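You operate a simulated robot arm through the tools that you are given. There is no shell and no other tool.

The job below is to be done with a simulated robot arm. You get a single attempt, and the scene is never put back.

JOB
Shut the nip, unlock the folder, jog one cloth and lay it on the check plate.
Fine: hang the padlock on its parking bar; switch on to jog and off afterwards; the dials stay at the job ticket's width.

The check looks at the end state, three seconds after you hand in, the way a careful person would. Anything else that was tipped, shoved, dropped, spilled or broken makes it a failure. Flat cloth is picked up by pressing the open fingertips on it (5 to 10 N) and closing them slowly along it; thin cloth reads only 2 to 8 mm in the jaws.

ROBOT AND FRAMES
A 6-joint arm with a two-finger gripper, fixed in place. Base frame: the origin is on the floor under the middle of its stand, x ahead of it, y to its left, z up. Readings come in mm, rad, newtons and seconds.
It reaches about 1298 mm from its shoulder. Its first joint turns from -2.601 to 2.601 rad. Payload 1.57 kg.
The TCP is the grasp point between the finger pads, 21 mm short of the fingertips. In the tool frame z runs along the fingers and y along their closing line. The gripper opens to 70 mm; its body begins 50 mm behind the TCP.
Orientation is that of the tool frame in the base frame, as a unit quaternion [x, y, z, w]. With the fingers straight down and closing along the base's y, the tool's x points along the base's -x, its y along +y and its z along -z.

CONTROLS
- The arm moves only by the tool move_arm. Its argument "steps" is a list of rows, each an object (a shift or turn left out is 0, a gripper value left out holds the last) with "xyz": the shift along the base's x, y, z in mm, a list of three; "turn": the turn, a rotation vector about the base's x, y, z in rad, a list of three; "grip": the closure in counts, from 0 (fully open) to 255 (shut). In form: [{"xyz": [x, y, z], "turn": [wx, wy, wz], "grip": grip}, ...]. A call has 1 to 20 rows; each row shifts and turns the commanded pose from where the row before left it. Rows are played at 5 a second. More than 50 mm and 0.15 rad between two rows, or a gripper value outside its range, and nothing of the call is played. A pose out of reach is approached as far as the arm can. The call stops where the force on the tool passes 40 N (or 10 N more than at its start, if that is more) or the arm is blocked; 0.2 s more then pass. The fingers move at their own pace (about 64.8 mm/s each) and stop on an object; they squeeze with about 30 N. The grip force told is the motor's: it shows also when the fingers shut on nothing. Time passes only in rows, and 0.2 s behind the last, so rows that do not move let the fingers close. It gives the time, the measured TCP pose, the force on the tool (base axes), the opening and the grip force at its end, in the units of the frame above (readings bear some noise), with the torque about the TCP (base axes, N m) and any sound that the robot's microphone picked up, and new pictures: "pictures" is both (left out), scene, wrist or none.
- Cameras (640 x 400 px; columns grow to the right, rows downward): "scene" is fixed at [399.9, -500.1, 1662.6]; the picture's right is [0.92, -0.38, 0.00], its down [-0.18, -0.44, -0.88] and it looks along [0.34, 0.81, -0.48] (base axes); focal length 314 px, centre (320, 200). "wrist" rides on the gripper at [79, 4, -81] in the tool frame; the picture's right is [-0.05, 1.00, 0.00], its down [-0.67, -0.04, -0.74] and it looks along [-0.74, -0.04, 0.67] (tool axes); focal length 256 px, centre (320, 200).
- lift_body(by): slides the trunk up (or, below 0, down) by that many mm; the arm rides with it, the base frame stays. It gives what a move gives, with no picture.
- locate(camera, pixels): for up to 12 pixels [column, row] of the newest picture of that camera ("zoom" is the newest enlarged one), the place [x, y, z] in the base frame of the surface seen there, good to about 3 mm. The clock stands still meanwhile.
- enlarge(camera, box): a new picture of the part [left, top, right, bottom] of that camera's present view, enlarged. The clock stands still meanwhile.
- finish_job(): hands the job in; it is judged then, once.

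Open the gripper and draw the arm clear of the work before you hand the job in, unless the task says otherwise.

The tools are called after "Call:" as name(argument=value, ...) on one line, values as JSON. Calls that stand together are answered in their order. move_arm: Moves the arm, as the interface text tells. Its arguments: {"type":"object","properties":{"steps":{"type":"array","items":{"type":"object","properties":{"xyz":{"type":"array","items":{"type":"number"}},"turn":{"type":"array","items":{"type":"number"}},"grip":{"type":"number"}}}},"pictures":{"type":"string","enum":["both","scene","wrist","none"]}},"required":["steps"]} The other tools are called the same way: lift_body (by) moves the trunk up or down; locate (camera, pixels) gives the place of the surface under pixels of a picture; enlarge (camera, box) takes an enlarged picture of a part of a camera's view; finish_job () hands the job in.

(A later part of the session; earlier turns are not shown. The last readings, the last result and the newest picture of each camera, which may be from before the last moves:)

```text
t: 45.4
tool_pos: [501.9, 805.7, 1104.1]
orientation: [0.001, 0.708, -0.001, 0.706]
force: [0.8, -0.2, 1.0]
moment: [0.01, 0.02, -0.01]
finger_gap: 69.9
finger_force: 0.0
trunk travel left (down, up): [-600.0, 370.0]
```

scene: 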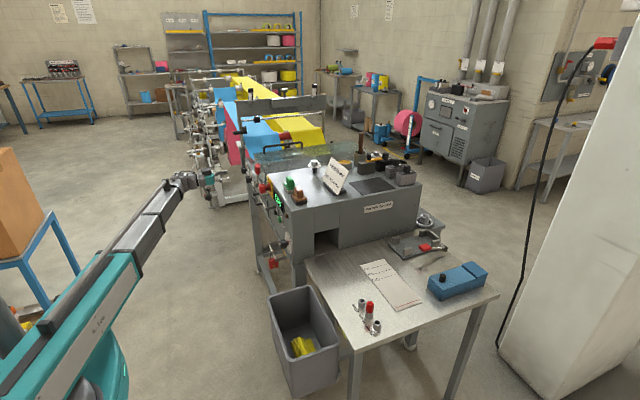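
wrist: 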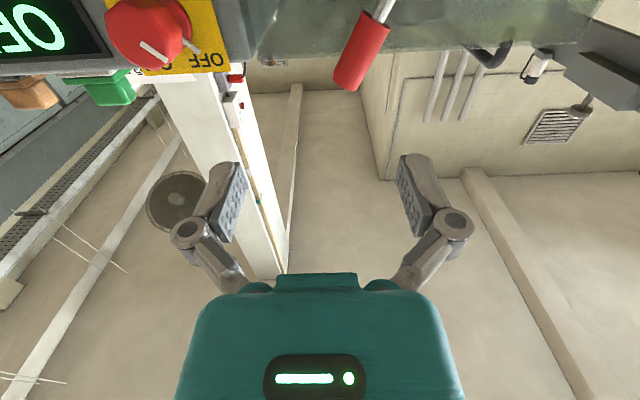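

Call:
enlarge(camera="wrist", box=[240, 0, 640, 110])

Call:
enlarge(camera="scene", box=[235, 135, 345, 205])

```text
1.60 times, centred on (440, 55) of wrist
```

zoom: 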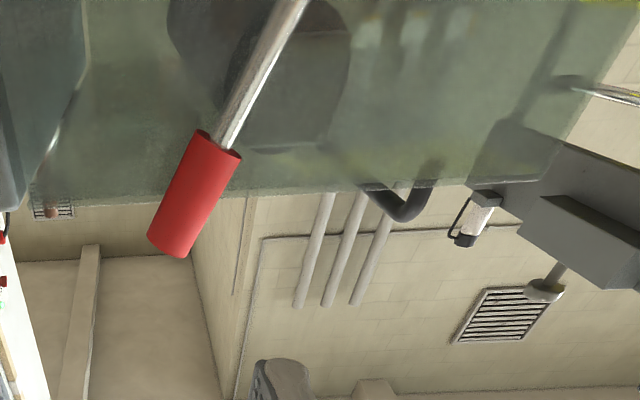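

```text
5.71 times, centred on (290, 170) of scene
```

zoom: 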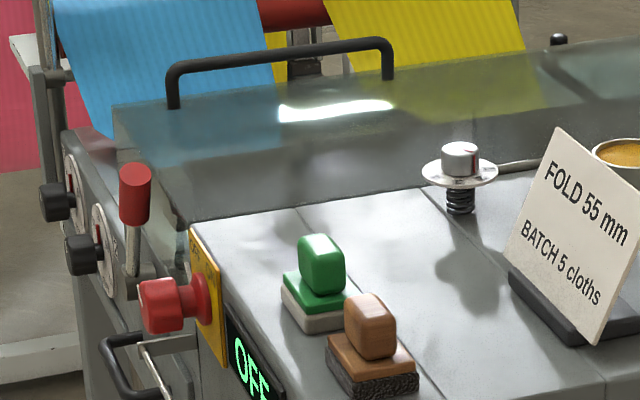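

A dark disc-shaped part (roller end) shows behind the translucent guard. I tilt back to look level at the nip rollers from the robot side at about z=1080.

Call:
move_arm(steps=[{"xyz": [-10, 10, 0], "turn": [0, 0.138, 0]}, {"xyz": [-10, 10, 0], "turn": [0, 0.138, 0]}, {"xyz": [-10, 10, 0], "turn": [0, 0.138, 0]}, {"xyz": [-10, 10, 0], "turn": [0, 0.138, 0]}, {"xyz": [0, 10, 0], "turn": [0, 0.138, 0]}, {"xyz": [0, 10, 0], "turn": [0, 0.138, 0]}], pictures="none")

Call:
lift_body(by=80)

Call:
move_arm(steps=[{"xyz": [0, 10, 0]}, {"xyz": [0, 10, 0]}], pictures="wrist")

Call:
enlarge(camera="wrist", box=[230, 100, 410, 280])

```text
t: 46.8
tool_pos: [462.6, 864.6, 966.5]
orientation: [0.0, 0.933, 0.0, 0.361]
force: [-0.4, -0.2, -0.7]
moment: [0.03, -0.05, 0.02]
finger_gap: 70.2
finger_force: 0.0
out of reach, approached as far as the arm can: row 1, 2, 3, 4, 5, 6
trunk travel left (down, up): [-600.0, 370.0]
```

```text
t: 47.9
tool_pos: [461.1, 863.9, 1046.0]
orientation: [0.0, 0.932, 0.0, 0.361]
force: [-0.5, -1.1, -0.3]
moment: [0.03, -0.03, 0.02]
finger_gap: 70.2
finger_force: 0.0
trunk travel left (down, up): [-680.0, 290.0]
```

```text
t: 48.5
tool_pos: [460.8, 884.0, 1046.7]
orientation: [-0.001, 0.932, 0.001, 0.362]
force: [0.4, 0.2, -0.2]
moment: [0.01, 0.02, 0.0]
finger_gap: 70.2
finger_force: 0.1
trunk travel left (down, up): [-680.0, 290.0]
```

wrist: 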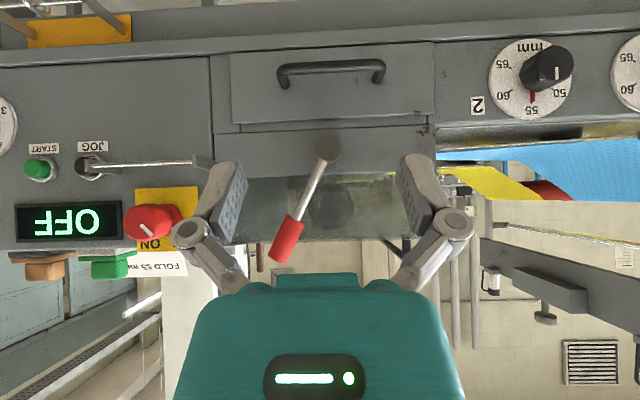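

```text
2.22 times, centred on (320, 190) of wrist
```

zoom: 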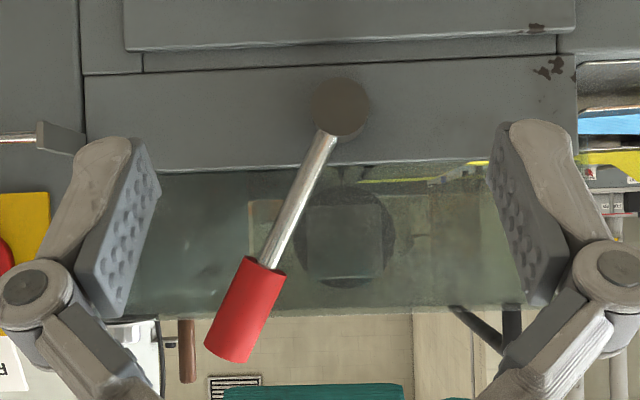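

The lever leans toward -y with the roller end visible behind the guard (zoom (345,235)). I measure handle, shaft and hub precisely.

Call:
locate(camera="wrist", pixels=[[287, 238], [278, 258], [296, 220], [282, 240], [293, 240], [310, 185], [322, 160], [328, 147], [342, 205], [320, 147], [337, 147], [328, 138]])

```text
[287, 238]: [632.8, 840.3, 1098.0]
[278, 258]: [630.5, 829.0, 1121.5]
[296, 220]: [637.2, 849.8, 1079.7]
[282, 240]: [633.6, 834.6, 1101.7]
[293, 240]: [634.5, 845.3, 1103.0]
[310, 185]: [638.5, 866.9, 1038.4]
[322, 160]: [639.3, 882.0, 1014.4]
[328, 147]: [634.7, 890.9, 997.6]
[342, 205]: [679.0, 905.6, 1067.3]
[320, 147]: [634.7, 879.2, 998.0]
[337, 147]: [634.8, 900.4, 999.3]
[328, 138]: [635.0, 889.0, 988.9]
```

Hub centre ≈ (y 890, z 998), handle centre ≈ (x 643, y 840, z 1098), lean about 27°. I bring the fingers horizontal again and lower to z≈1100 at y≈840 in front of the handle.

Call:
move_arm(steps=[{"xyz": [5, -7, 0], "turn": [0, -0.138, 0]}, {"xyz": [5, -7, 0], "turn": [0, -0.138, 0]}, {"xyz": [5, -7, 0], "turn": [0, -0.138, 0]}, {"xyz": [5, -7, 0], "turn": [0, -0.138, 0]}, {"xyz": [5, -8, 0], "turn": [0, -0.138, 0]}, {"xyz": [5, -8, 0], "turn": [0, -0.138, 0]}], pictures="none")

Call:
lift_body(by=-82)

Call:
move_arm(steps=[{"xyz": [40, 0, 0]}, {"xyz": [20, 0, 0]}], pictures="wrist")

```text
t: 49.9
tool_pos: [491.9, 839.6, 1184.7]
orientation: [0.0, 0.709, 0.0, 0.706]
force: [0.0, 0.0, -0.3]
moment: [0.0, 0.02, 0.0]
finger_gap: 69.9
finger_force: 0.0
out of reach, approached as far as the arm can: row 1, 2, 3, 4, 5, 6
trunk travel left (down, up): [-680.0, 290.0]
```

```text
t: 51.1
tool_pos: [490.8, 840.5, 1102.2]
orientation: [0.0, 0.708, 0.0, 0.706]
force: [-0.6, 0.0, -0.3]
moment: [0.0, -0.02, 0.0]
finger_gap: 70.0
finger_force: 0.1
trunk travel left (down, up): [-598.0, 372.0]
```

```text
t: 51.7
tool_pos: [551.3, 841.0, 1101.3]
orientation: [-0.001, 0.709, 0.0, 0.705]
force: [0.5, 0.6, -0.3]
moment: [0.03, 0.02, 0.0]
finger_gap: 69.9
finger_force: 0.0
trunk travel left (down, up): [-598.0, 372.0]
```

wrist: 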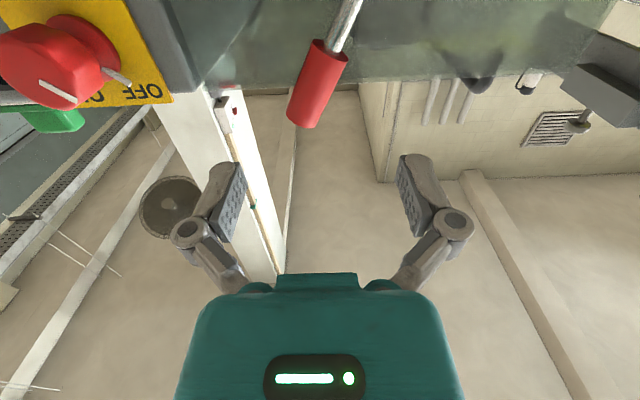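

The red handle (318,85) is centred between the fingers (225 and 415). I move in to x≈629 so the fingers straddle it.

Call:
move_arm(steps=[{"xyz": [25, 0, 0]}, {"xyz": [20, 0, 0]}, {"xyz": [15, 0, 0]}, {"xyz": [10, 0, 0]}, {"xyz": [7, 0, 0]}], pictures="both")

Call:
enlarge(camera="scene", box=[225, 140, 305, 200])

```text
t: 52.9
tool_pos: [629.7, 839.7, 1101.1]
orientation: [0.0, 0.71, 0.0, 0.704]
force: [0.8, -0.6, 0.0]
moment: [0.02, 0.0, 0.0]
finger_gap: 69.7
finger_force: 0.1
trunk travel left (down, up): [-598.0, 372.0]
```

scene: 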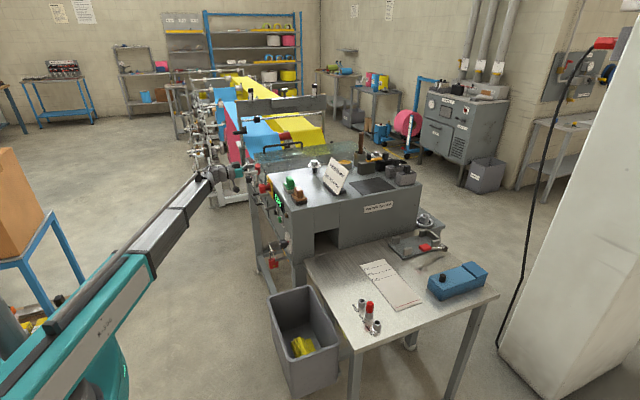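
wrist: 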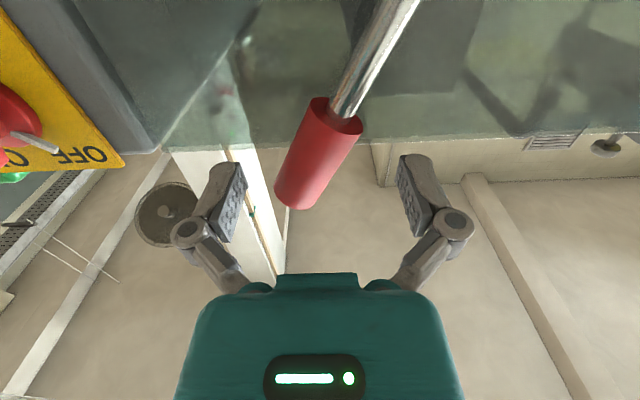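

```text
6.67 times, centred on (265, 170) of scene
```

zoom: 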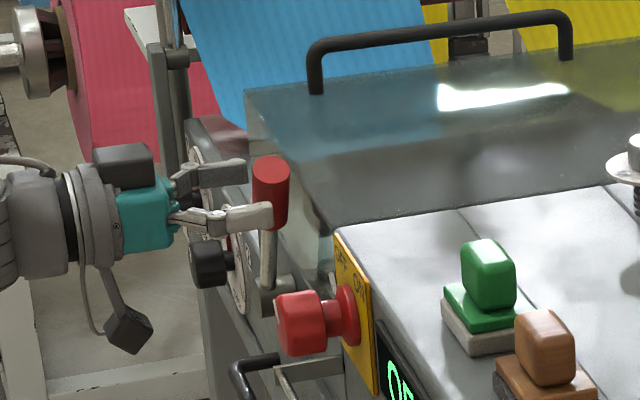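

The fingers straddle the handle. I narrow to about 43 mm and nudge toward +y gently to feel whether the lever turns that way.

Call:
move_arm(steps=[{"grip": 100}, {"grip": 100}, {"xyz": [0, 5, 0]}, {"xyz": [0, 5, 0]}, {"xyz": [0, 4, 0]}, {"xyz": [0, 3, 0]}], pictures="wrist")

```text
t: 54.3
tool_pos: [627.9, 857.8, 1101.1]
orientation: [0.0, 0.709, 0.0, 0.705]
force: [0.0, -1.3, -0.2]
moment: [0.04, 0.01, -0.01]
finger_gap: 43.9
finger_force: 0.8
trunk travel left (down, up): [-598.0, 372.0]
```

wrist: 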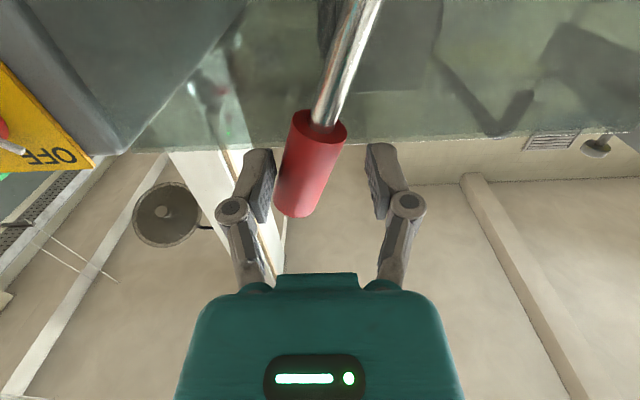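

The lever follows toward +y with only about 1 N. I keep pushing +y in steps, watching force and sound.

Call:
move_arm(steps=[{"xyz": [0, 8, 0]}, {"xyz": [0, 8, 0]}, {"xyz": [0, 8, 0]}, {"xyz": [0, 8, 0]}], pictures="wrist")

```text
t: 55.3
tool_pos: [630.1, 889.3, 1101.5]
orientation: [0.0, 0.709, -0.001, 0.705]
force: [-0.7, -0.7, 0.0]
moment: [0.03, 0.0, -0.03]
finger_gap: 43.7
finger_force: 0.3
trunk travel left (down, up): [-598.0, 372.0]
```

wrist: 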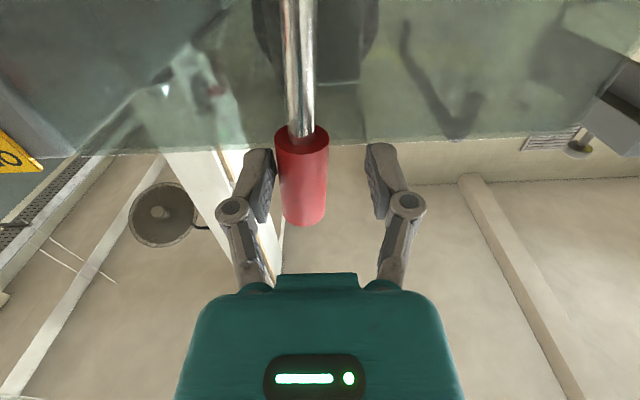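

The lever is now nearly vertical and still moves freely. I continue in +y.

Call:
move_arm(steps=[{"xyz": [0, 8, 0]}, {"xyz": [0, 8, 0]}, {"xyz": [0, 8, 0]}, {"xyz": [0, 8, 0]}], pictures="wrist")

```text
t: 56.3
tool_pos: [628.5, 922.3, 1101.3]
orientation: [0.0, 0.71, 0.0, 0.704]
force: [-0.4, -1.0, -0.5]
moment: [0.05, -0.02, 0.01]
finger_gap: 43.4
finger_force: 0.9
trunk travel left (down, up): [-598.0, 372.0]
```

wrist: 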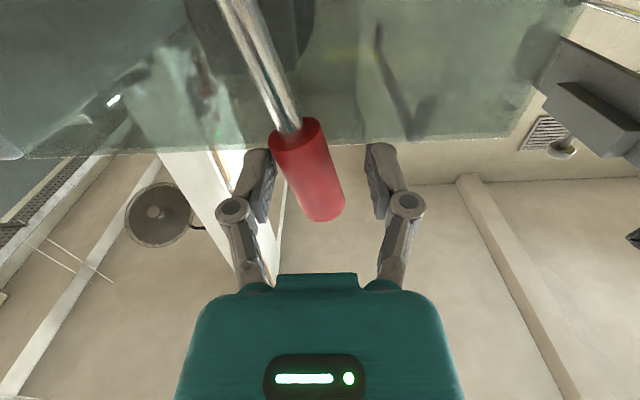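

Still free. I continue with smaller steps toward the expected stop.

Call:
move_arm(steps=[{"xyz": [0, 6, 0]}, {"xyz": [0, 6, 0]}, {"xyz": [0, 6, 0]}, {"xyz": [0, 6, 0]}], pictures="wrist")

```text
t: 57.3
tool_pos: [628.8, 945.8, 1101.2]
orientation: [0.0, 0.709, 0.0, 0.705]
force: [-0.7, -1.5, -1.1]
moment: [-0.02, 0.05, -0.1]
finger_gap: 43.0
finger_force: 0.6
trunk travel left (down, up): [-598.0, 372.0]
```

wrist: 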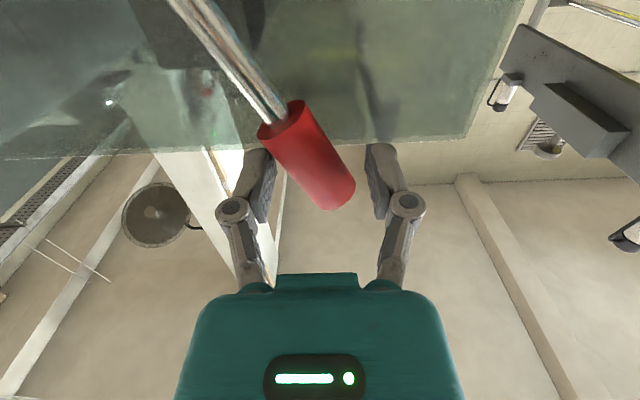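

The lever is at about +27° and still free; the handle is getting lower so I drop the trunk 10 mm and keep going gently.

Call:
lift_body(by=-10)

Call:
move_arm(steps=[{"xyz": [0, 5, 0]}, {"xyz": [0, 5, 0]}, {"xyz": [0, 5, 0]}], pictures="wrist")

```text
t: 57.9
tool_pos: [627.8, 944.4, 1091.7]
orientation: [-0.001, 0.709, 0.001, 0.705]
force: [-0.5, -5.0, 3.9]
moment: [-0.13, -0.19, -0.04]
finger_gap: 45.5
finger_force: 2.6
trunk travel left (down, up): [-588.0, 382.0]
```

```text
t: 58.7
tool_pos: [628.8, 956.4, 1095.5]
orientation: [0.003, 0.708, -0.002, 0.706]
force: [-1.2, -27.2, 12.1]
moment: [-0.58, -0.11, -0.35]
finger_gap: 60.6
finger_force: 13.6
trunk travel left (down, up): [-588.0, 382.0]
```

wrist: 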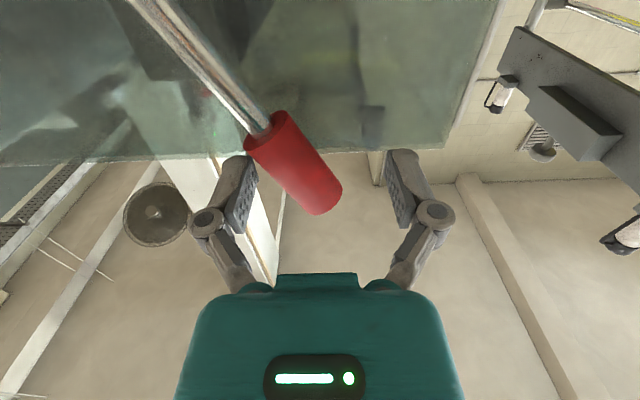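

The lever met its stop (27 N). I back off 12 mm to relieve the force, then withdraw in -x and look at where the lever rests.

Call:
move_arm(steps=[{"xyz": [0, -5, 0]}, {"xyz": [0, -3, 0]}, {"grip": 40}, {"grip": 0}, {"grip": 0}], pictures="wrist")

```text
t: 59.9
tool_pos: [628.7, 952.2, 1091.0]
orientation: [-0.001, 0.709, 0.001, 0.705]
force: [-0.9, -0.2, -0.1]
moment: [0.01, 0.03, -0.01]
finger_gap: 70.4
finger_force: 0.0
trunk travel left (down, up): [-588.0, 382.0]
```

wrist: 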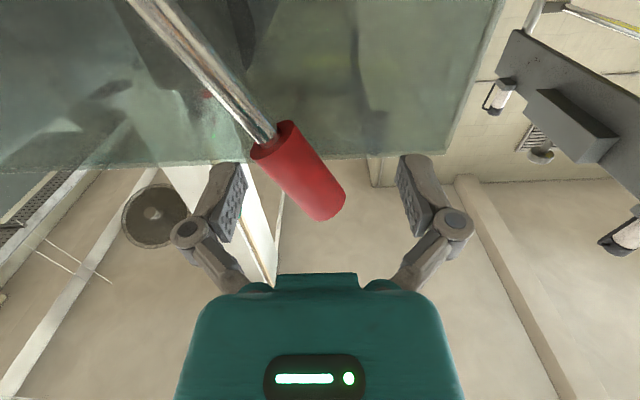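

The lever stays put with the fingers clear of it. I withdraw to x≈460 and tilt for the same level view as before to compare the lever and roller.

Call:
move_arm(steps=[{"xyz": [-20, 0, 0]}, {"xyz": [-30, 0, 0]}, {"xyz": [-40, 0, 0]}, {"xyz": [-40, 0, 0]}, {"xyz": [-10, -10, 0], "turn": [0, 0.138, 0]}, {"xyz": [-10, -10, 0], "turn": [0, 0.138, 0]}, {"xyz": [-5, -10, 0], "turn": [0, 0.138, 0]}, {"xyz": [-5, -10, 0], "turn": [0, 0.138, 0]}, {"xyz": [0, -10, 0], "turn": [0, 0.138, 0]}, {"xyz": [0, -10, 0], "turn": [0, 0.138, 0]}], pictures="none")

Call:
lift_body(by=90)

Call:
move_arm(steps=[{"xyz": [0, -5, 0]}], pictures="both")

Call:
enlarge(camera="wrist", box=[230, 100, 410, 280])

Call:
enlarge(camera="scene", box=[225, 140, 305, 200])

```text
t: 62.1
tool_pos: [469.3, 891.9, 954.3]
orientation: [-0.001, 0.933, 0.001, 0.359]
force: [0.6, 0.0, -0.5]
moment: [-0.02, -0.02, 0.0]
finger_gap: 70.3
finger_force: 0.0
out of reach, approached as far as the arm can: row 5, 6, 7, 8, 9, 10
trunk travel left (down, up): [-588.0, 382.0]
```

```text
t: 63.4
tool_pos: [469.5, 893.1, 1043.9]
orientation: [0.0, 0.933, 0.0, 0.36]
force: [-0.3, -0.4, 0.4]
moment: [0.01, -0.01, 0.02]
finger_gap: 70.0
finger_force: 0.1
trunk travel left (down, up): [-678.0, 292.0]
```

```text
t: 63.8
tool_pos: [468.4, 888.2, 1044.5]
orientation: [0.0, 0.933, 0.0, 0.36]
force: [0.2, -0.1, 0.2]
moment: [-0.03, 0.01, 0.0]
finger_gap: 70.0
finger_force: 0.1
trunk travel left (down, up): [-678.0, 292.0]
```

scene: 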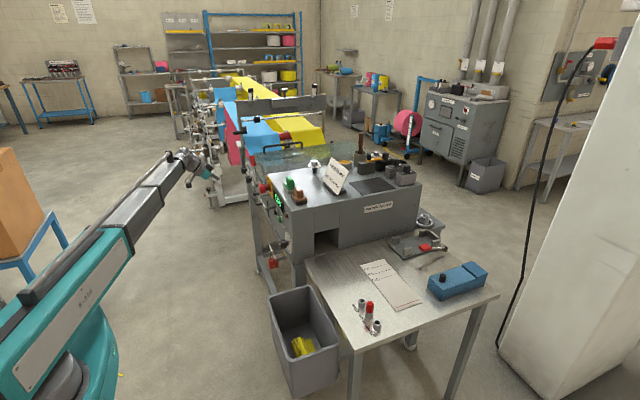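
wrist: 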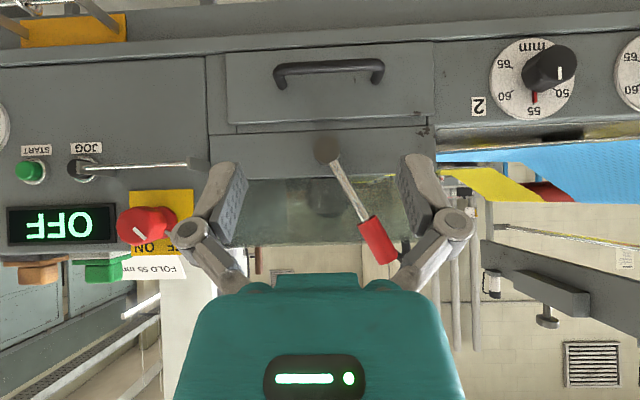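

```text
2.22 times, centred on (320, 190) of wrist
```

zoom: 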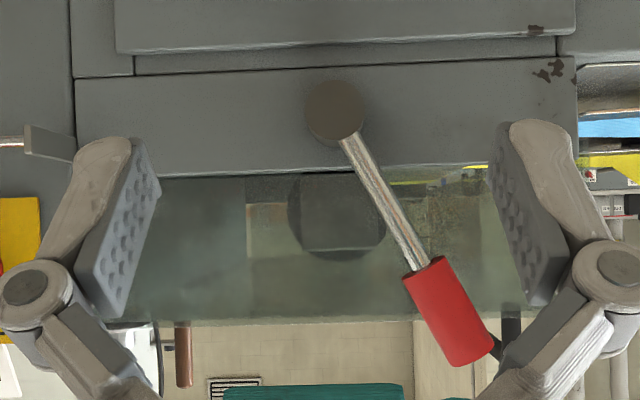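

```text
6.67 times, centred on (265, 170) of scene
```

zoom: 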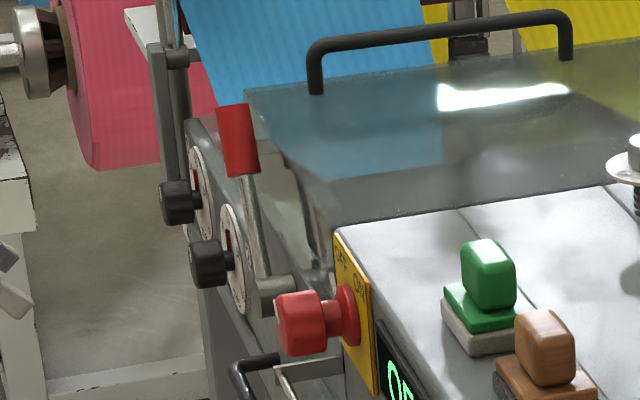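

The roller end dropped by about 15 mm (zoom circle bottom moved from row 285 to 258), so the nip is shut. Next the switch: I move to y≈690 for a straight look at the knob.

Call:
move_arm(steps=[{"xyz": [-8, -40, 0]}, {"xyz": [0, -40, 0]}, {"xyz": [0, -40, 0]}, {"xyz": [0, -40, 0]}, {"xyz": [0, -40, 0]}], pictures="wrist")

Call:
enlarge(camera="wrist", box=[250, 150, 400, 280])

```text
t: 65.0
tool_pos: [460.0, 687.2, 1044.0]
orientation: [-0.001, 0.933, 0.0, 0.36]
force: [0.9, -0.7, -0.4]
moment: [-0.03, 0.02, -0.02]
finger_gap: 70.0
finger_force: 0.1
trunk travel left (down, up): [-678.0, 292.0]
```

wrist: 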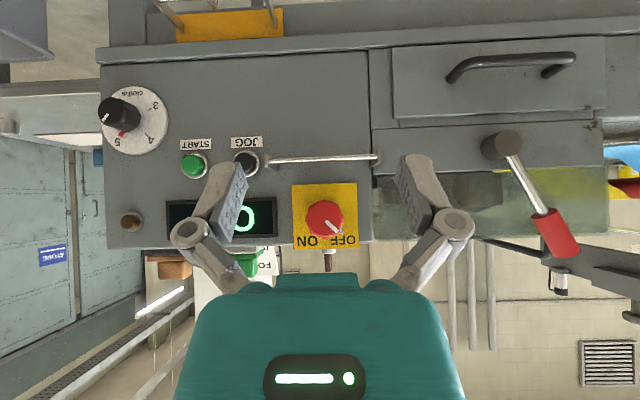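

```text
3.08 times, centred on (325, 215) of wrist
```

zoom: 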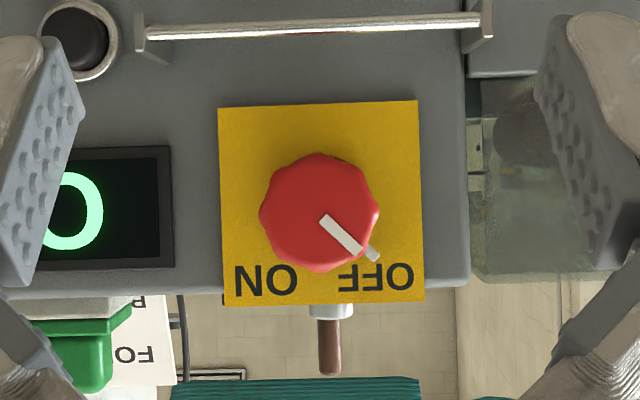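

The knob is a scalloped disc of about 40 mm, pointer at OFF (upper +y), ON is 90° clockwise (+x turn). I locate the knob centre and edges, and the JOG button.

Call:
locate(camera="wrist", pixels=[[323, 217], [308, 219], [341, 219], [324, 203], [324, 236], [337, 231], [246, 162], [246, 168], [193, 163], [300, 200], [350, 200], [130, 220]])

```text
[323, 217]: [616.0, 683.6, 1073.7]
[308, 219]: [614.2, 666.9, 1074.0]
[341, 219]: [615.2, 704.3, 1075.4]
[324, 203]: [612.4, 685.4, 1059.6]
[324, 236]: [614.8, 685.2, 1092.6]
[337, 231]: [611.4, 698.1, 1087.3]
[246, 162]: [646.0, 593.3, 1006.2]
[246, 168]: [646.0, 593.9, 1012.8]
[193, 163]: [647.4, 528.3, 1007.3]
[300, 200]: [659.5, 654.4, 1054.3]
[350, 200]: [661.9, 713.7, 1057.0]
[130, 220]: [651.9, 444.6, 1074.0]
```

Knob centre ≈ (y 685.3, z 1075.5), face at x≈613; JOG button centre ≈ (y 593.5, z 1007), cap at x≈646. I go horizontal, lower to z≈1075 and roll -0.7 rad about x so the twist can end near +0.87.

Call:
move_arm(steps=[{"turn": [0, -0.138, 0]}, {"turn": [0, -0.138, 0]}, {"turn": [0, -0.138, 0]}, {"turn": [0, -0.138, 0]}, {"turn": [0, -0.138, 0]}, {"turn": [0, -0.138, 0]}], pictures="none")

Call:
lift_body(by=-106)

Call:
move_arm(steps=[{"xyz": [10, -1, 0], "turn": [-0.14, 0, 0]}, {"xyz": [10, 0, 0], "turn": [-0.14, 0, 0]}, {"xyz": [10, 0, 0], "turn": [-0.14, 0, 0]}, {"xyz": [10, 0, 0], "turn": [-0.14, 0, 0]}, {"xyz": [10, 0, 0], "turn": [-0.14, 0, 0]}], pictures="both")

```text
t: 66.3
tool_pos: [460.6, 688.4, 1181.1]
orientation: [0.0, 0.709, 0.0, 0.705]
force: [-0.4, 0.8, 0.1]
moment: [0.05, 0.03, 0.0]
finger_gap: 70.2
finger_force: 0.0
out of reach, approached as far as the arm can: row 1, 2, 3, 4, 5, 6
trunk travel left (down, up): [-678.0, 292.0]
```

```text
t: 67.7
tool_pos: [460.7, 686.9, 1074.9]
orientation: [0.001, 0.711, -0.001, 0.704]
force: [-0.8, 0.2, 0.5]
moment: [0.0, 0.0, -0.01]
finger_gap: 70.2
finger_force: 0.1
trunk travel left (down, up): [-572.0, 398.0]
```

```text
t: 68.9
tool_pos: [509.5, 687.0, 1074.4]
orientation: [-0.242, 0.667, -0.244, 0.661]
force: [0.3, 0.0, 0.2]
moment: [0.02, 0.02, 0.03]
finger_gap: 70.1
finger_force: 0.0
trunk travel left (down, up): [-572.0, 398.0]
```

scene: 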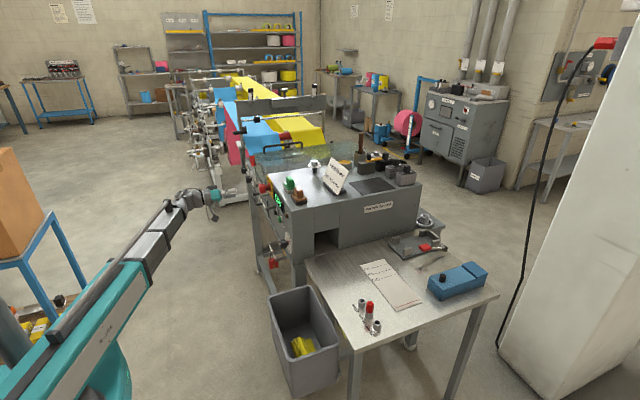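
wrist: 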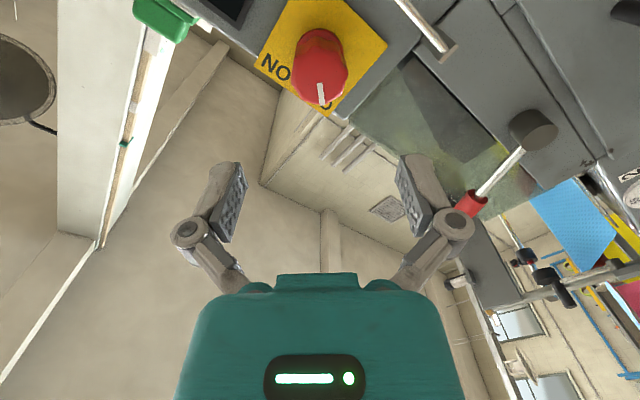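

Rolled fine and lined up with the knob. I move in to x≈612 with a 1.5 mm y correction.

Call:
move_arm(steps=[{"xyz": [25, -1.5, 0]}, {"xyz": [25, 0, 0]}, {"xyz": [20, 0, 0]}, {"xyz": [15, 0, 0]}, {"xyz": [10, 0, 0]}, {"xyz": [7, 0, 0]}], pictures="both")

Call:
enlarge(camera="scene", box=[225, 165, 305, 225])

```text
t: 70.3
tool_pos: [611.7, 684.9, 1075.2]
orientation: [-0.241, 0.668, -0.244, 0.661]
force: [-0.2, -0.4, 0.2]
moment: [0.0, 0.04, -0.03]
finger_gap: 70.1
finger_force: 0.1
trunk travel left (down, up): [-572.0, 398.0]
```

scene: 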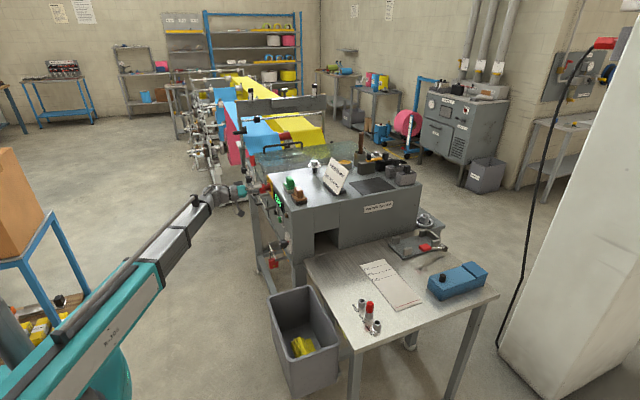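
wrist: 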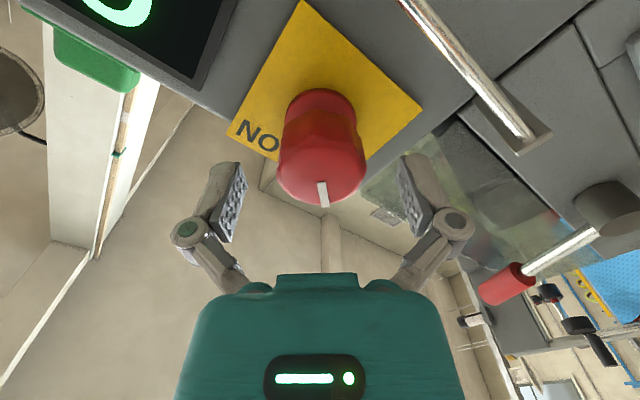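

```text
6.67 times, centred on (265, 195) of scene
```

zoom: 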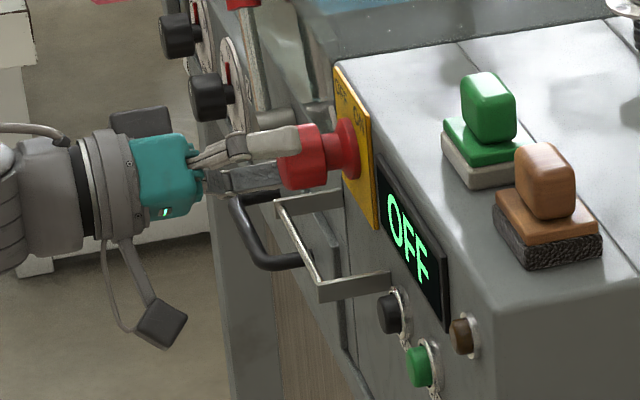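

The knob sits centred between the fingers. I close on it.

Call:
move_arm(steps=[{"xyz": [3, 0, 0], "grip": 60}, {"xyz": [2, 0, 0], "grip": 100}, {"grip": 140}, {"grip": 200}, {"grip": 255}, {"grip": 255}], pictures="wrist")

```text
t: 71.7
tool_pos: [617.4, 684.2, 1075.2]
orientation: [-0.242, 0.668, -0.243, 0.661]
force: [-2.4, 0.7, -2.5]
moment: [0.16, 0.23, 0.09]
finger_gap: 39.6
finger_force: 32.3
trunk travel left (down, up): [-572.0, 398.0]
```

wrist: 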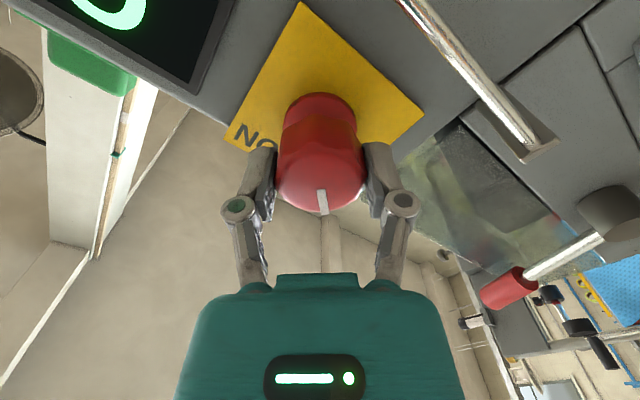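

Gripped at 39.6 mm with little side force. I turn +x (clockwise seen from the operator) by 0.78 rad first and check.

Call:
move_arm(steps=[{"turn": [0.13, 0, 0]}, {"turn": [0.13, 0, 0]}, {"turn": [0.13, 0, 0]}, {"turn": [0.13, 0, 0]}, {"turn": [0.13, 0, 0]}, {"turn": [0.13, 0, 0]}], pictures="wrist")

```text
t: 73.1
tool_pos: [616.0, 684.4, 1075.0]
orientation: [0.029, 0.71, 0.029, 0.703]
force: [-5.1, -3.1, -2.6]
moment: [-0.06, 0.41, -0.07]
finger_gap: 39.7
finger_force: 32.1
trunk travel left (down, up): [-572.0, 398.0]
```

wrist: 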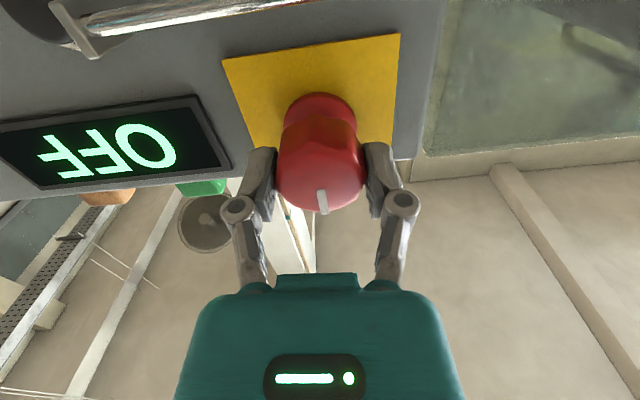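

The knob's pointer turned with the gripper to straight up. I turn another 0.78 rad to reach ON.

Call:
move_arm(steps=[{"turn": [0.13, 0, 0]}, {"turn": [0.13, 0, 0]}, {"turn": [0.13, 0, 0]}, {"turn": [0.13, 0, 0]}, {"turn": [0.13, 0, 0]}, {"turn": [0.13, 0, 0]}], pictures="both")

Call:
enlarge(camera="scene", box=[225, 165, 305, 225])

```text
t: 74.5
tool_pos: [616.4, 683.9, 1075.0]
orientation: [0.295, 0.646, 0.296, 0.639]
force: [-12.3, -16.5, -20.8]
moment: [-0.11, 0.24, -0.62]
finger_gap: 39.7
finger_force: 32.1
trunk travel left (down, up): [-572.0, 398.0]
```

scene: 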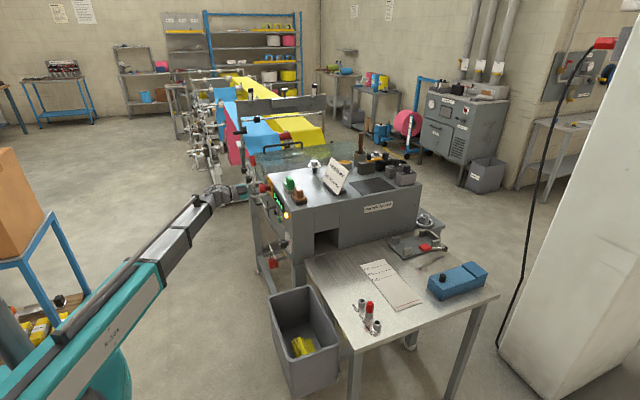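
wrist: 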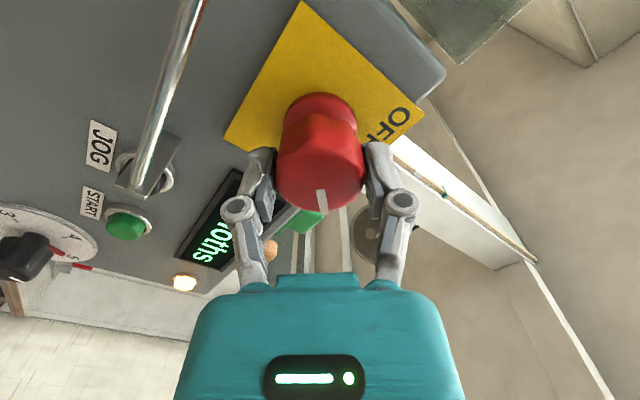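

```text
6.67 times, centred on (265, 195) of scene
```

zoom: 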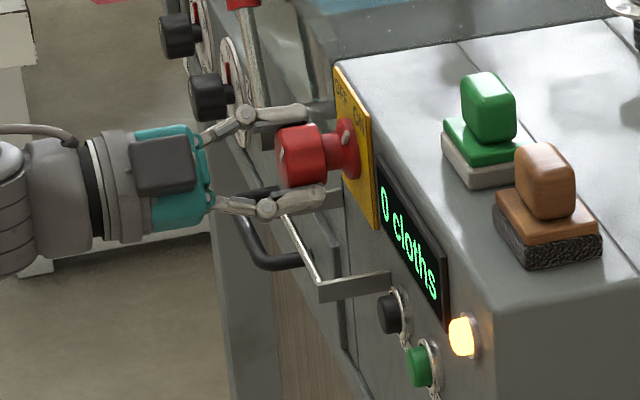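

The display reads "0 cloths" and the lamp is lit: ON. I open the gripper and withdraw straight back.

Call:
move_arm(steps=[{"grip": 150}, {"grip": 60}, {"grip": 0}, {"grip": 0}, {"xyz": [-15, 0, 0]}, {"xyz": [-20, 0, 0]}, {"xyz": [-30, 0, 0]}, {"xyz": [-30, 0, 0]}], pictures="both")

Call:
enlarge(camera="scene", box=[225, 165, 305, 225])

```text
t: 76.3
tool_pos: [521.4, 686.2, 1074.4]
orientation: [0.293, 0.645, 0.296, 0.64]
force: [0.0, 0.4, 1.2]
moment: [0.01, -0.02, 0.01]
finger_gap: 69.9
finger_force: 0.1
trunk travel left (down, up): [-572.0, 398.0]
```

scene: 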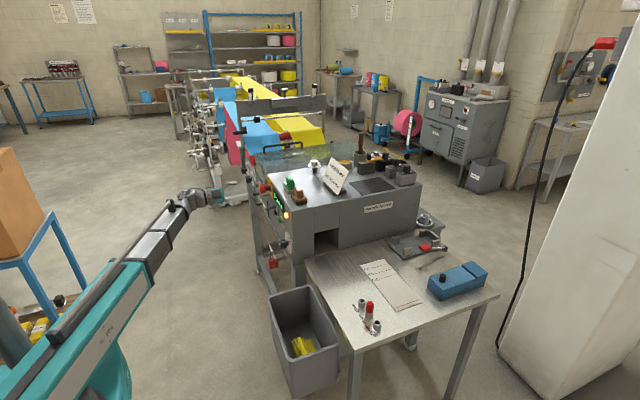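
wrist: 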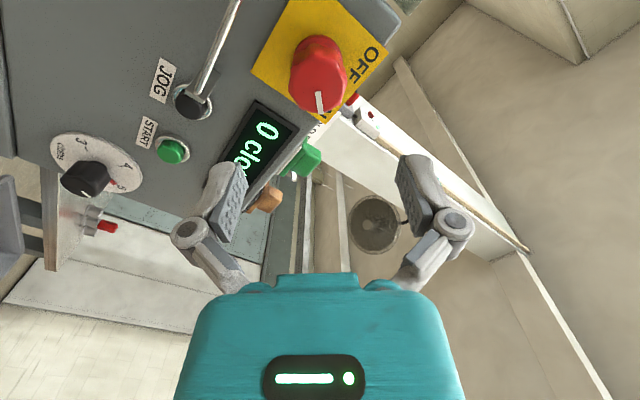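

```text
6.67 times, centred on (265, 195) of scene
```

zoom: 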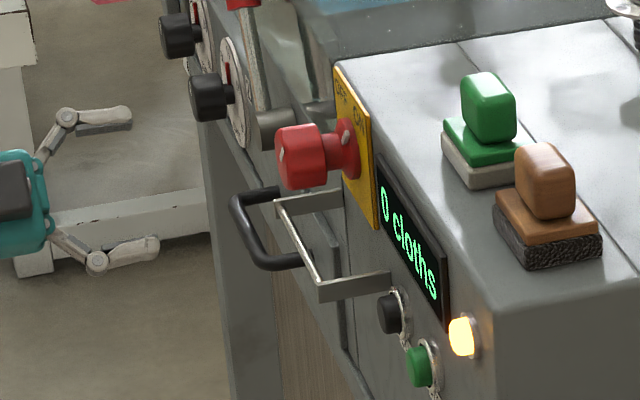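

Knob released at ON. Next JOG: I close the gripper, roll to vertical closing (narrow in y), shift to y≈593.5 and lower to z≈1007, staying at x≈515.

Call:
move_arm(steps=[{"xyz": [-6, -15, 0], "turn": [0.142, 0, 0], "grip": 255}, {"xyz": [0, -20, 0], "turn": [0.142, 0, 0]}, {"xyz": [0, -20, 0], "turn": [0.142, 0, 0]}, {"xyz": [0, -20, 0], "turn": [0.142, 0, 0]}, {"xyz": [0, -17.5, 0], "turn": [0.142, 0, 0]}], pictures="none")

Call:
lift_body(by=-67)

Call:
move_arm(steps=[{"xyz": [10, 0, 0]}], pictures="both")

Call:
locate(camera="scene", pixels=[[270, 208], [272, 207], [275, 206], [269, 209], [276, 213], [279, 212]])

```text
t: 77.5
tool_pos: [518.1, 598.0, 1070.7]
orientation: [0.475, 0.539, 0.466, 0.517]
force: [0.1, 0.6, 0.0]
moment: [0.01, -0.02, -0.03]
finger_gap: 0.1
finger_force: 27.6
out of reach, approached as far as the arm can: row 5
trunk travel left (down, up): [-572.0, 398.0]
```

```text
t: 78.6
tool_pos: [518.6, 597.4, 1004.0]
orientation: [0.476, 0.539, 0.465, 0.517]
force: [0.5, -0.3, 0.4]
moment: [-0.02, 0.03, 0.0]
finger_gap: 0.0
finger_force: 28.7
trunk travel left (down, up): [-505.0, 465.0]
```

```text
t: 79.0
tool_pos: [526.7, 597.9, 1003.5]
orientation: [0.476, 0.539, 0.465, 0.516]
force: [0.0, 0.8, -0.2]
moment: [-0.01, 0.01, 0.0]
finger_gap: 0.0
finger_force: 29.1
trunk travel left (down, up): [-505.0, 465.0]
```

scene: 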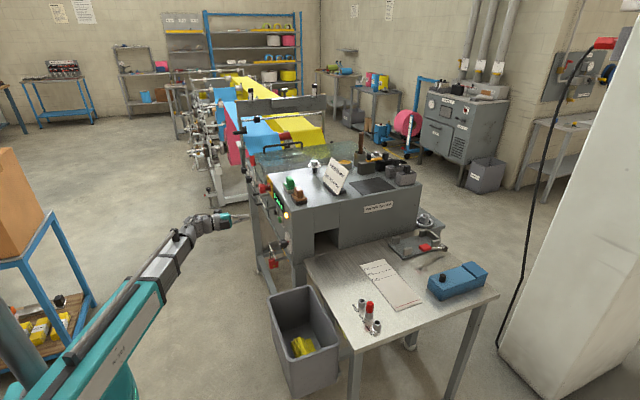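
wrist: 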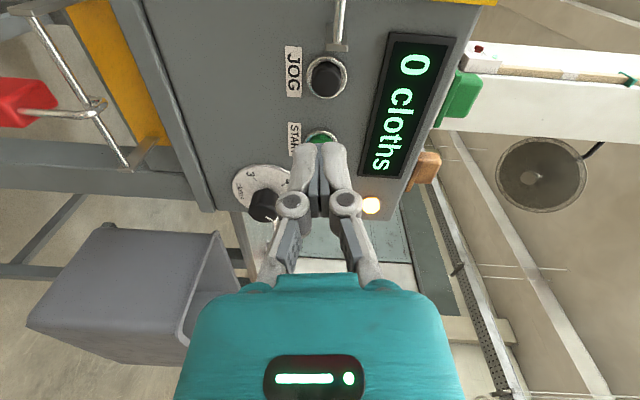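

```text
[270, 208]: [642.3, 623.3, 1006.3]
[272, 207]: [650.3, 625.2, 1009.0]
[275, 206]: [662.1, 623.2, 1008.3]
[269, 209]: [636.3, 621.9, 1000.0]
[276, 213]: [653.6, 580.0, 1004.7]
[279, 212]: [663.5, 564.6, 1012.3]
```

JOG (wrist (327,77)) is clear of the bracket (y≈622). I align (y -4.4, z +2) and approach so that the tips stop about 6 mm before the button cap.

Call:
lift_body(by=3)

Call:
move_arm(steps=[{"xyz": [20, -4.4, 0]}, {"xyz": [25, 0, 0]}, {"xyz": [20, 0, 0]}, {"xyz": [15, 0, 0]}, {"xyz": [11, 0, 0]}], pictures="both")

Call:
enlarge(camera="wrist", box=[240, 80, 480, 230])

Call:
enlarge(camera="scene", box=[225, 180, 305, 240])

```text
t: 79.5
tool_pos: [527.5, 598.1, 1006.2]
orientation: [0.474, 0.54, 0.465, 0.517]
force: [0.0, -0.6, -0.9]
moment: [0.02, 0.03, -0.01]
finger_gap: 0.1
finger_force: 28.7
trunk travel left (down, up): [-508.0, 462.0]
```

```text
t: 80.7
tool_pos: [618.9, 594.7, 1007.4]
orientation: [0.475, 0.54, 0.465, 0.517]
force: [-0.5, -0.3, 0.0]
moment: [-0.02, -0.05, 0.02]
finger_gap: 0.1
finger_force: 28.5
trunk travel left (down, up): [-508.0, 462.0]
```

scene: 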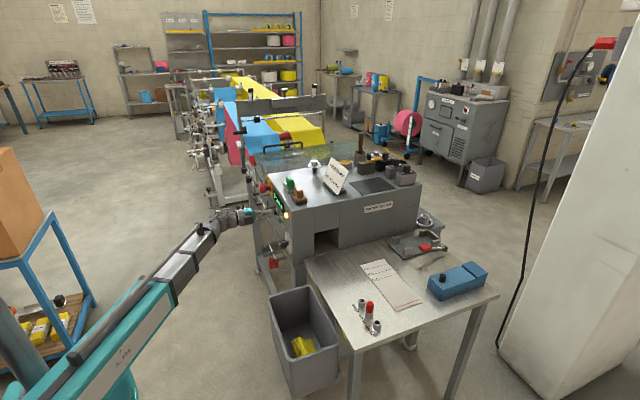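
wrist: 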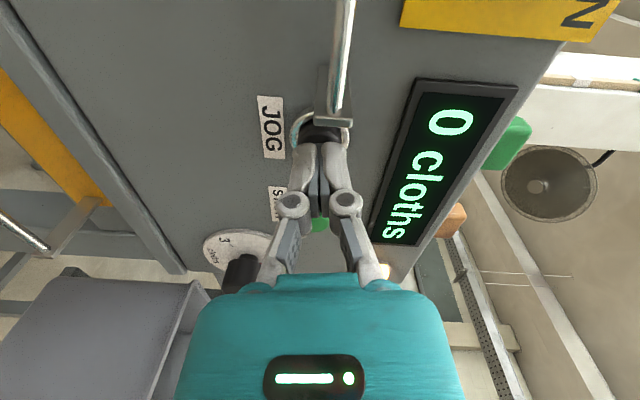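

```text
2.67 times, centred on (360, 155) of wrist
```

zoom: 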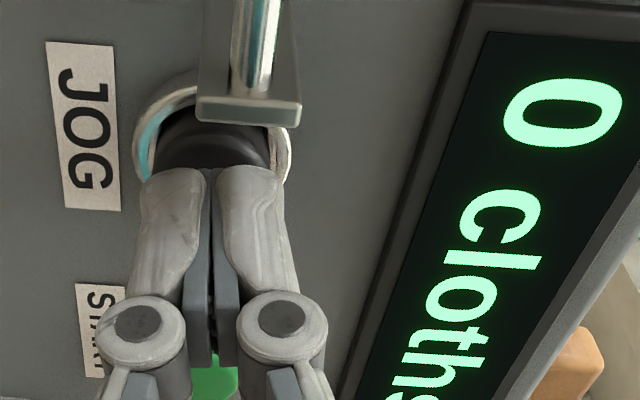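

```text
6.67 times, centred on (265, 210) of scene
```

zoom: 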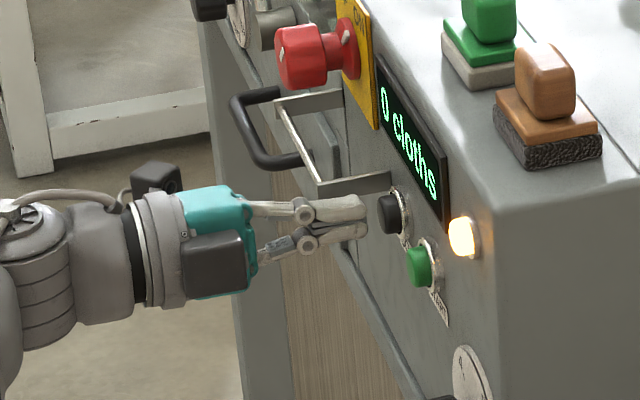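

The tips are lined up just before the JOG cap. I press in slowly by about 11 mm and watch the force, sound and display.

Call:
move_arm(steps=[{"xyz": [4, -0.5, 0]}, {"xyz": [3, 0, 0]}, {"xyz": [2, 0, 0]}, {"xyz": [2, 0, 0]}], pictures="both")

Call:
enlarge(camera="scene", box=[225, 180, 385, 300])

```text
t: 81.7
tool_pos: [630.0, 592.5, 1006.3]
orientation: [0.475, 0.538, 0.466, 0.517]
force: [-1.0, 1.1, -0.2]
moment: [0.02, -0.01, -0.01]
finger_gap: 0.2
finger_force: 28.7
trunk travel left (down, up): [-508.0, 462.0]
```

scene: 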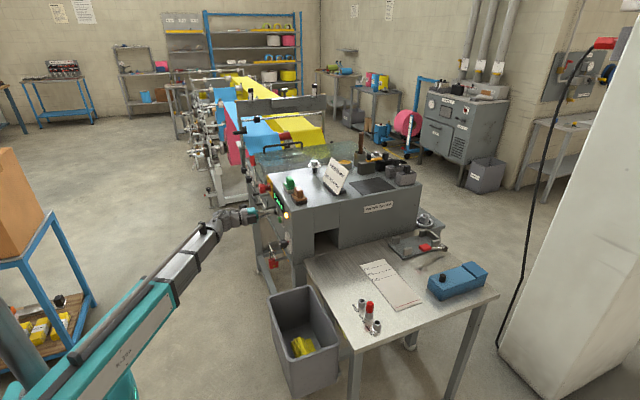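
wrist: 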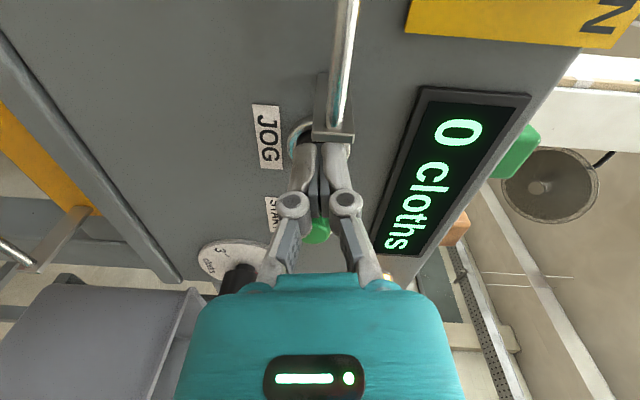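

```text
3.33 times, centred on (305, 240) of scene
```

zoom: 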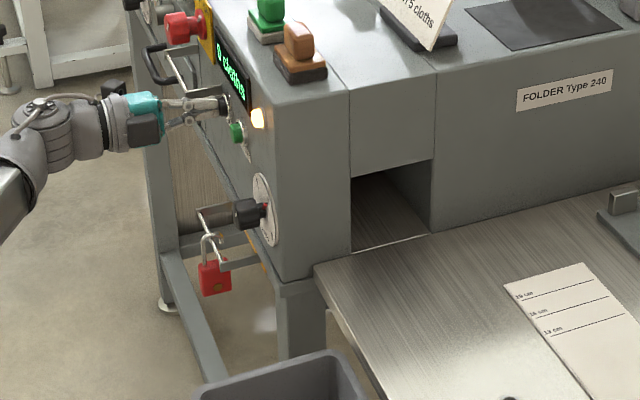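

Only 1 N so far and still "0 cloths". I press in by 2 mm steps further.

Call:
move_arm(steps=[{"xyz": [2, 0, 0]}, {"xyz": [2, 0, 0]}], pictures="both")

```text
t: 82.3
tool_pos: [634.6, 592.6, 1006.2]
orientation: [0.475, 0.539, 0.465, 0.517]
force: [-2.7, 0.0, -0.4]
moment: [-0.03, 0.02, 0.04]
finger_gap: 6.0
finger_force: 28.5
trunk travel left (down, up): [-508.0, 462.0]
heard: click
```

scene: 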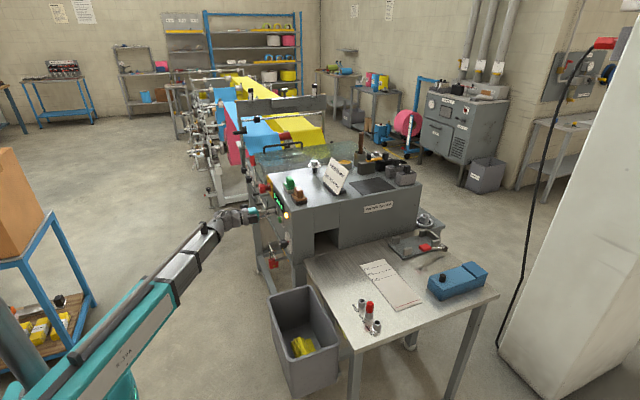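
wrist: 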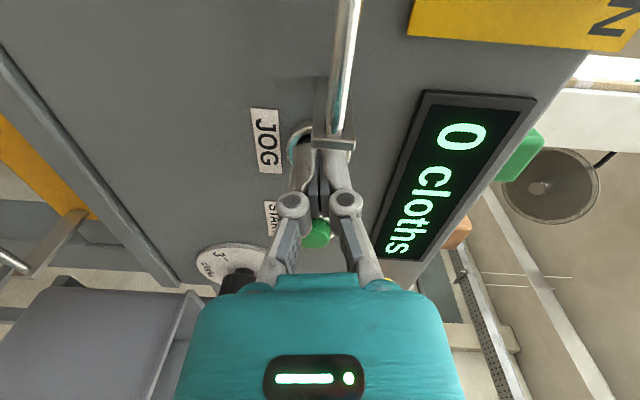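

A click was heard at this depth. I release by 3 mm and check whether the machine starts a cycle on its own or needs the button held.

Call:
move_arm(steps=[{"xyz": [-3, 0, 0]}, {"xyz": [-3, 0, 0]}, {"xyz": [0, 0, 0]}], pictures="both")

Call:
enlarge(camera="scene", box=[225, 180, 385, 300])

```text
t: 83.1
tool_pos: [627.0, 592.2, 1006.6]
orientation: [0.475, 0.539, 0.466, 0.517]
force: [0.6, -0.4, -0.6]
moment: [0.04, 0.01, -0.02]
finger_gap: 0.0
finger_force: 29.5
trunk travel left (down, up): [-508.0, 462.0]
```

scene: 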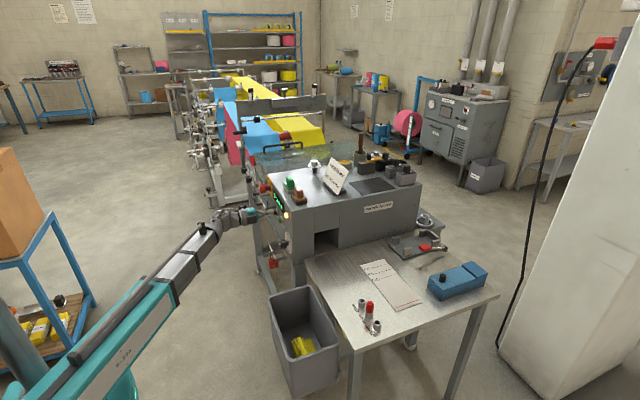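
wrist: 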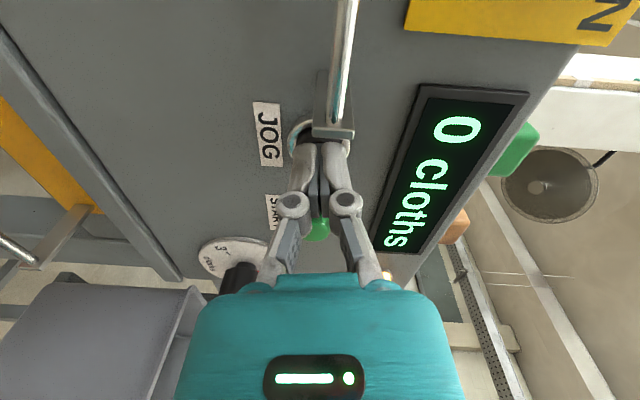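

```text
3.33 times, centred on (305, 240) of scene
```

zoom: 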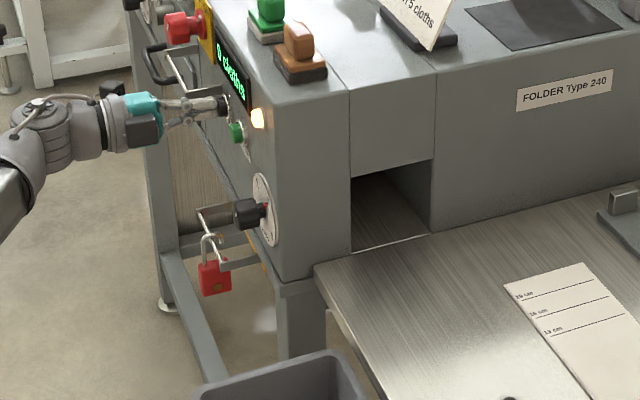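

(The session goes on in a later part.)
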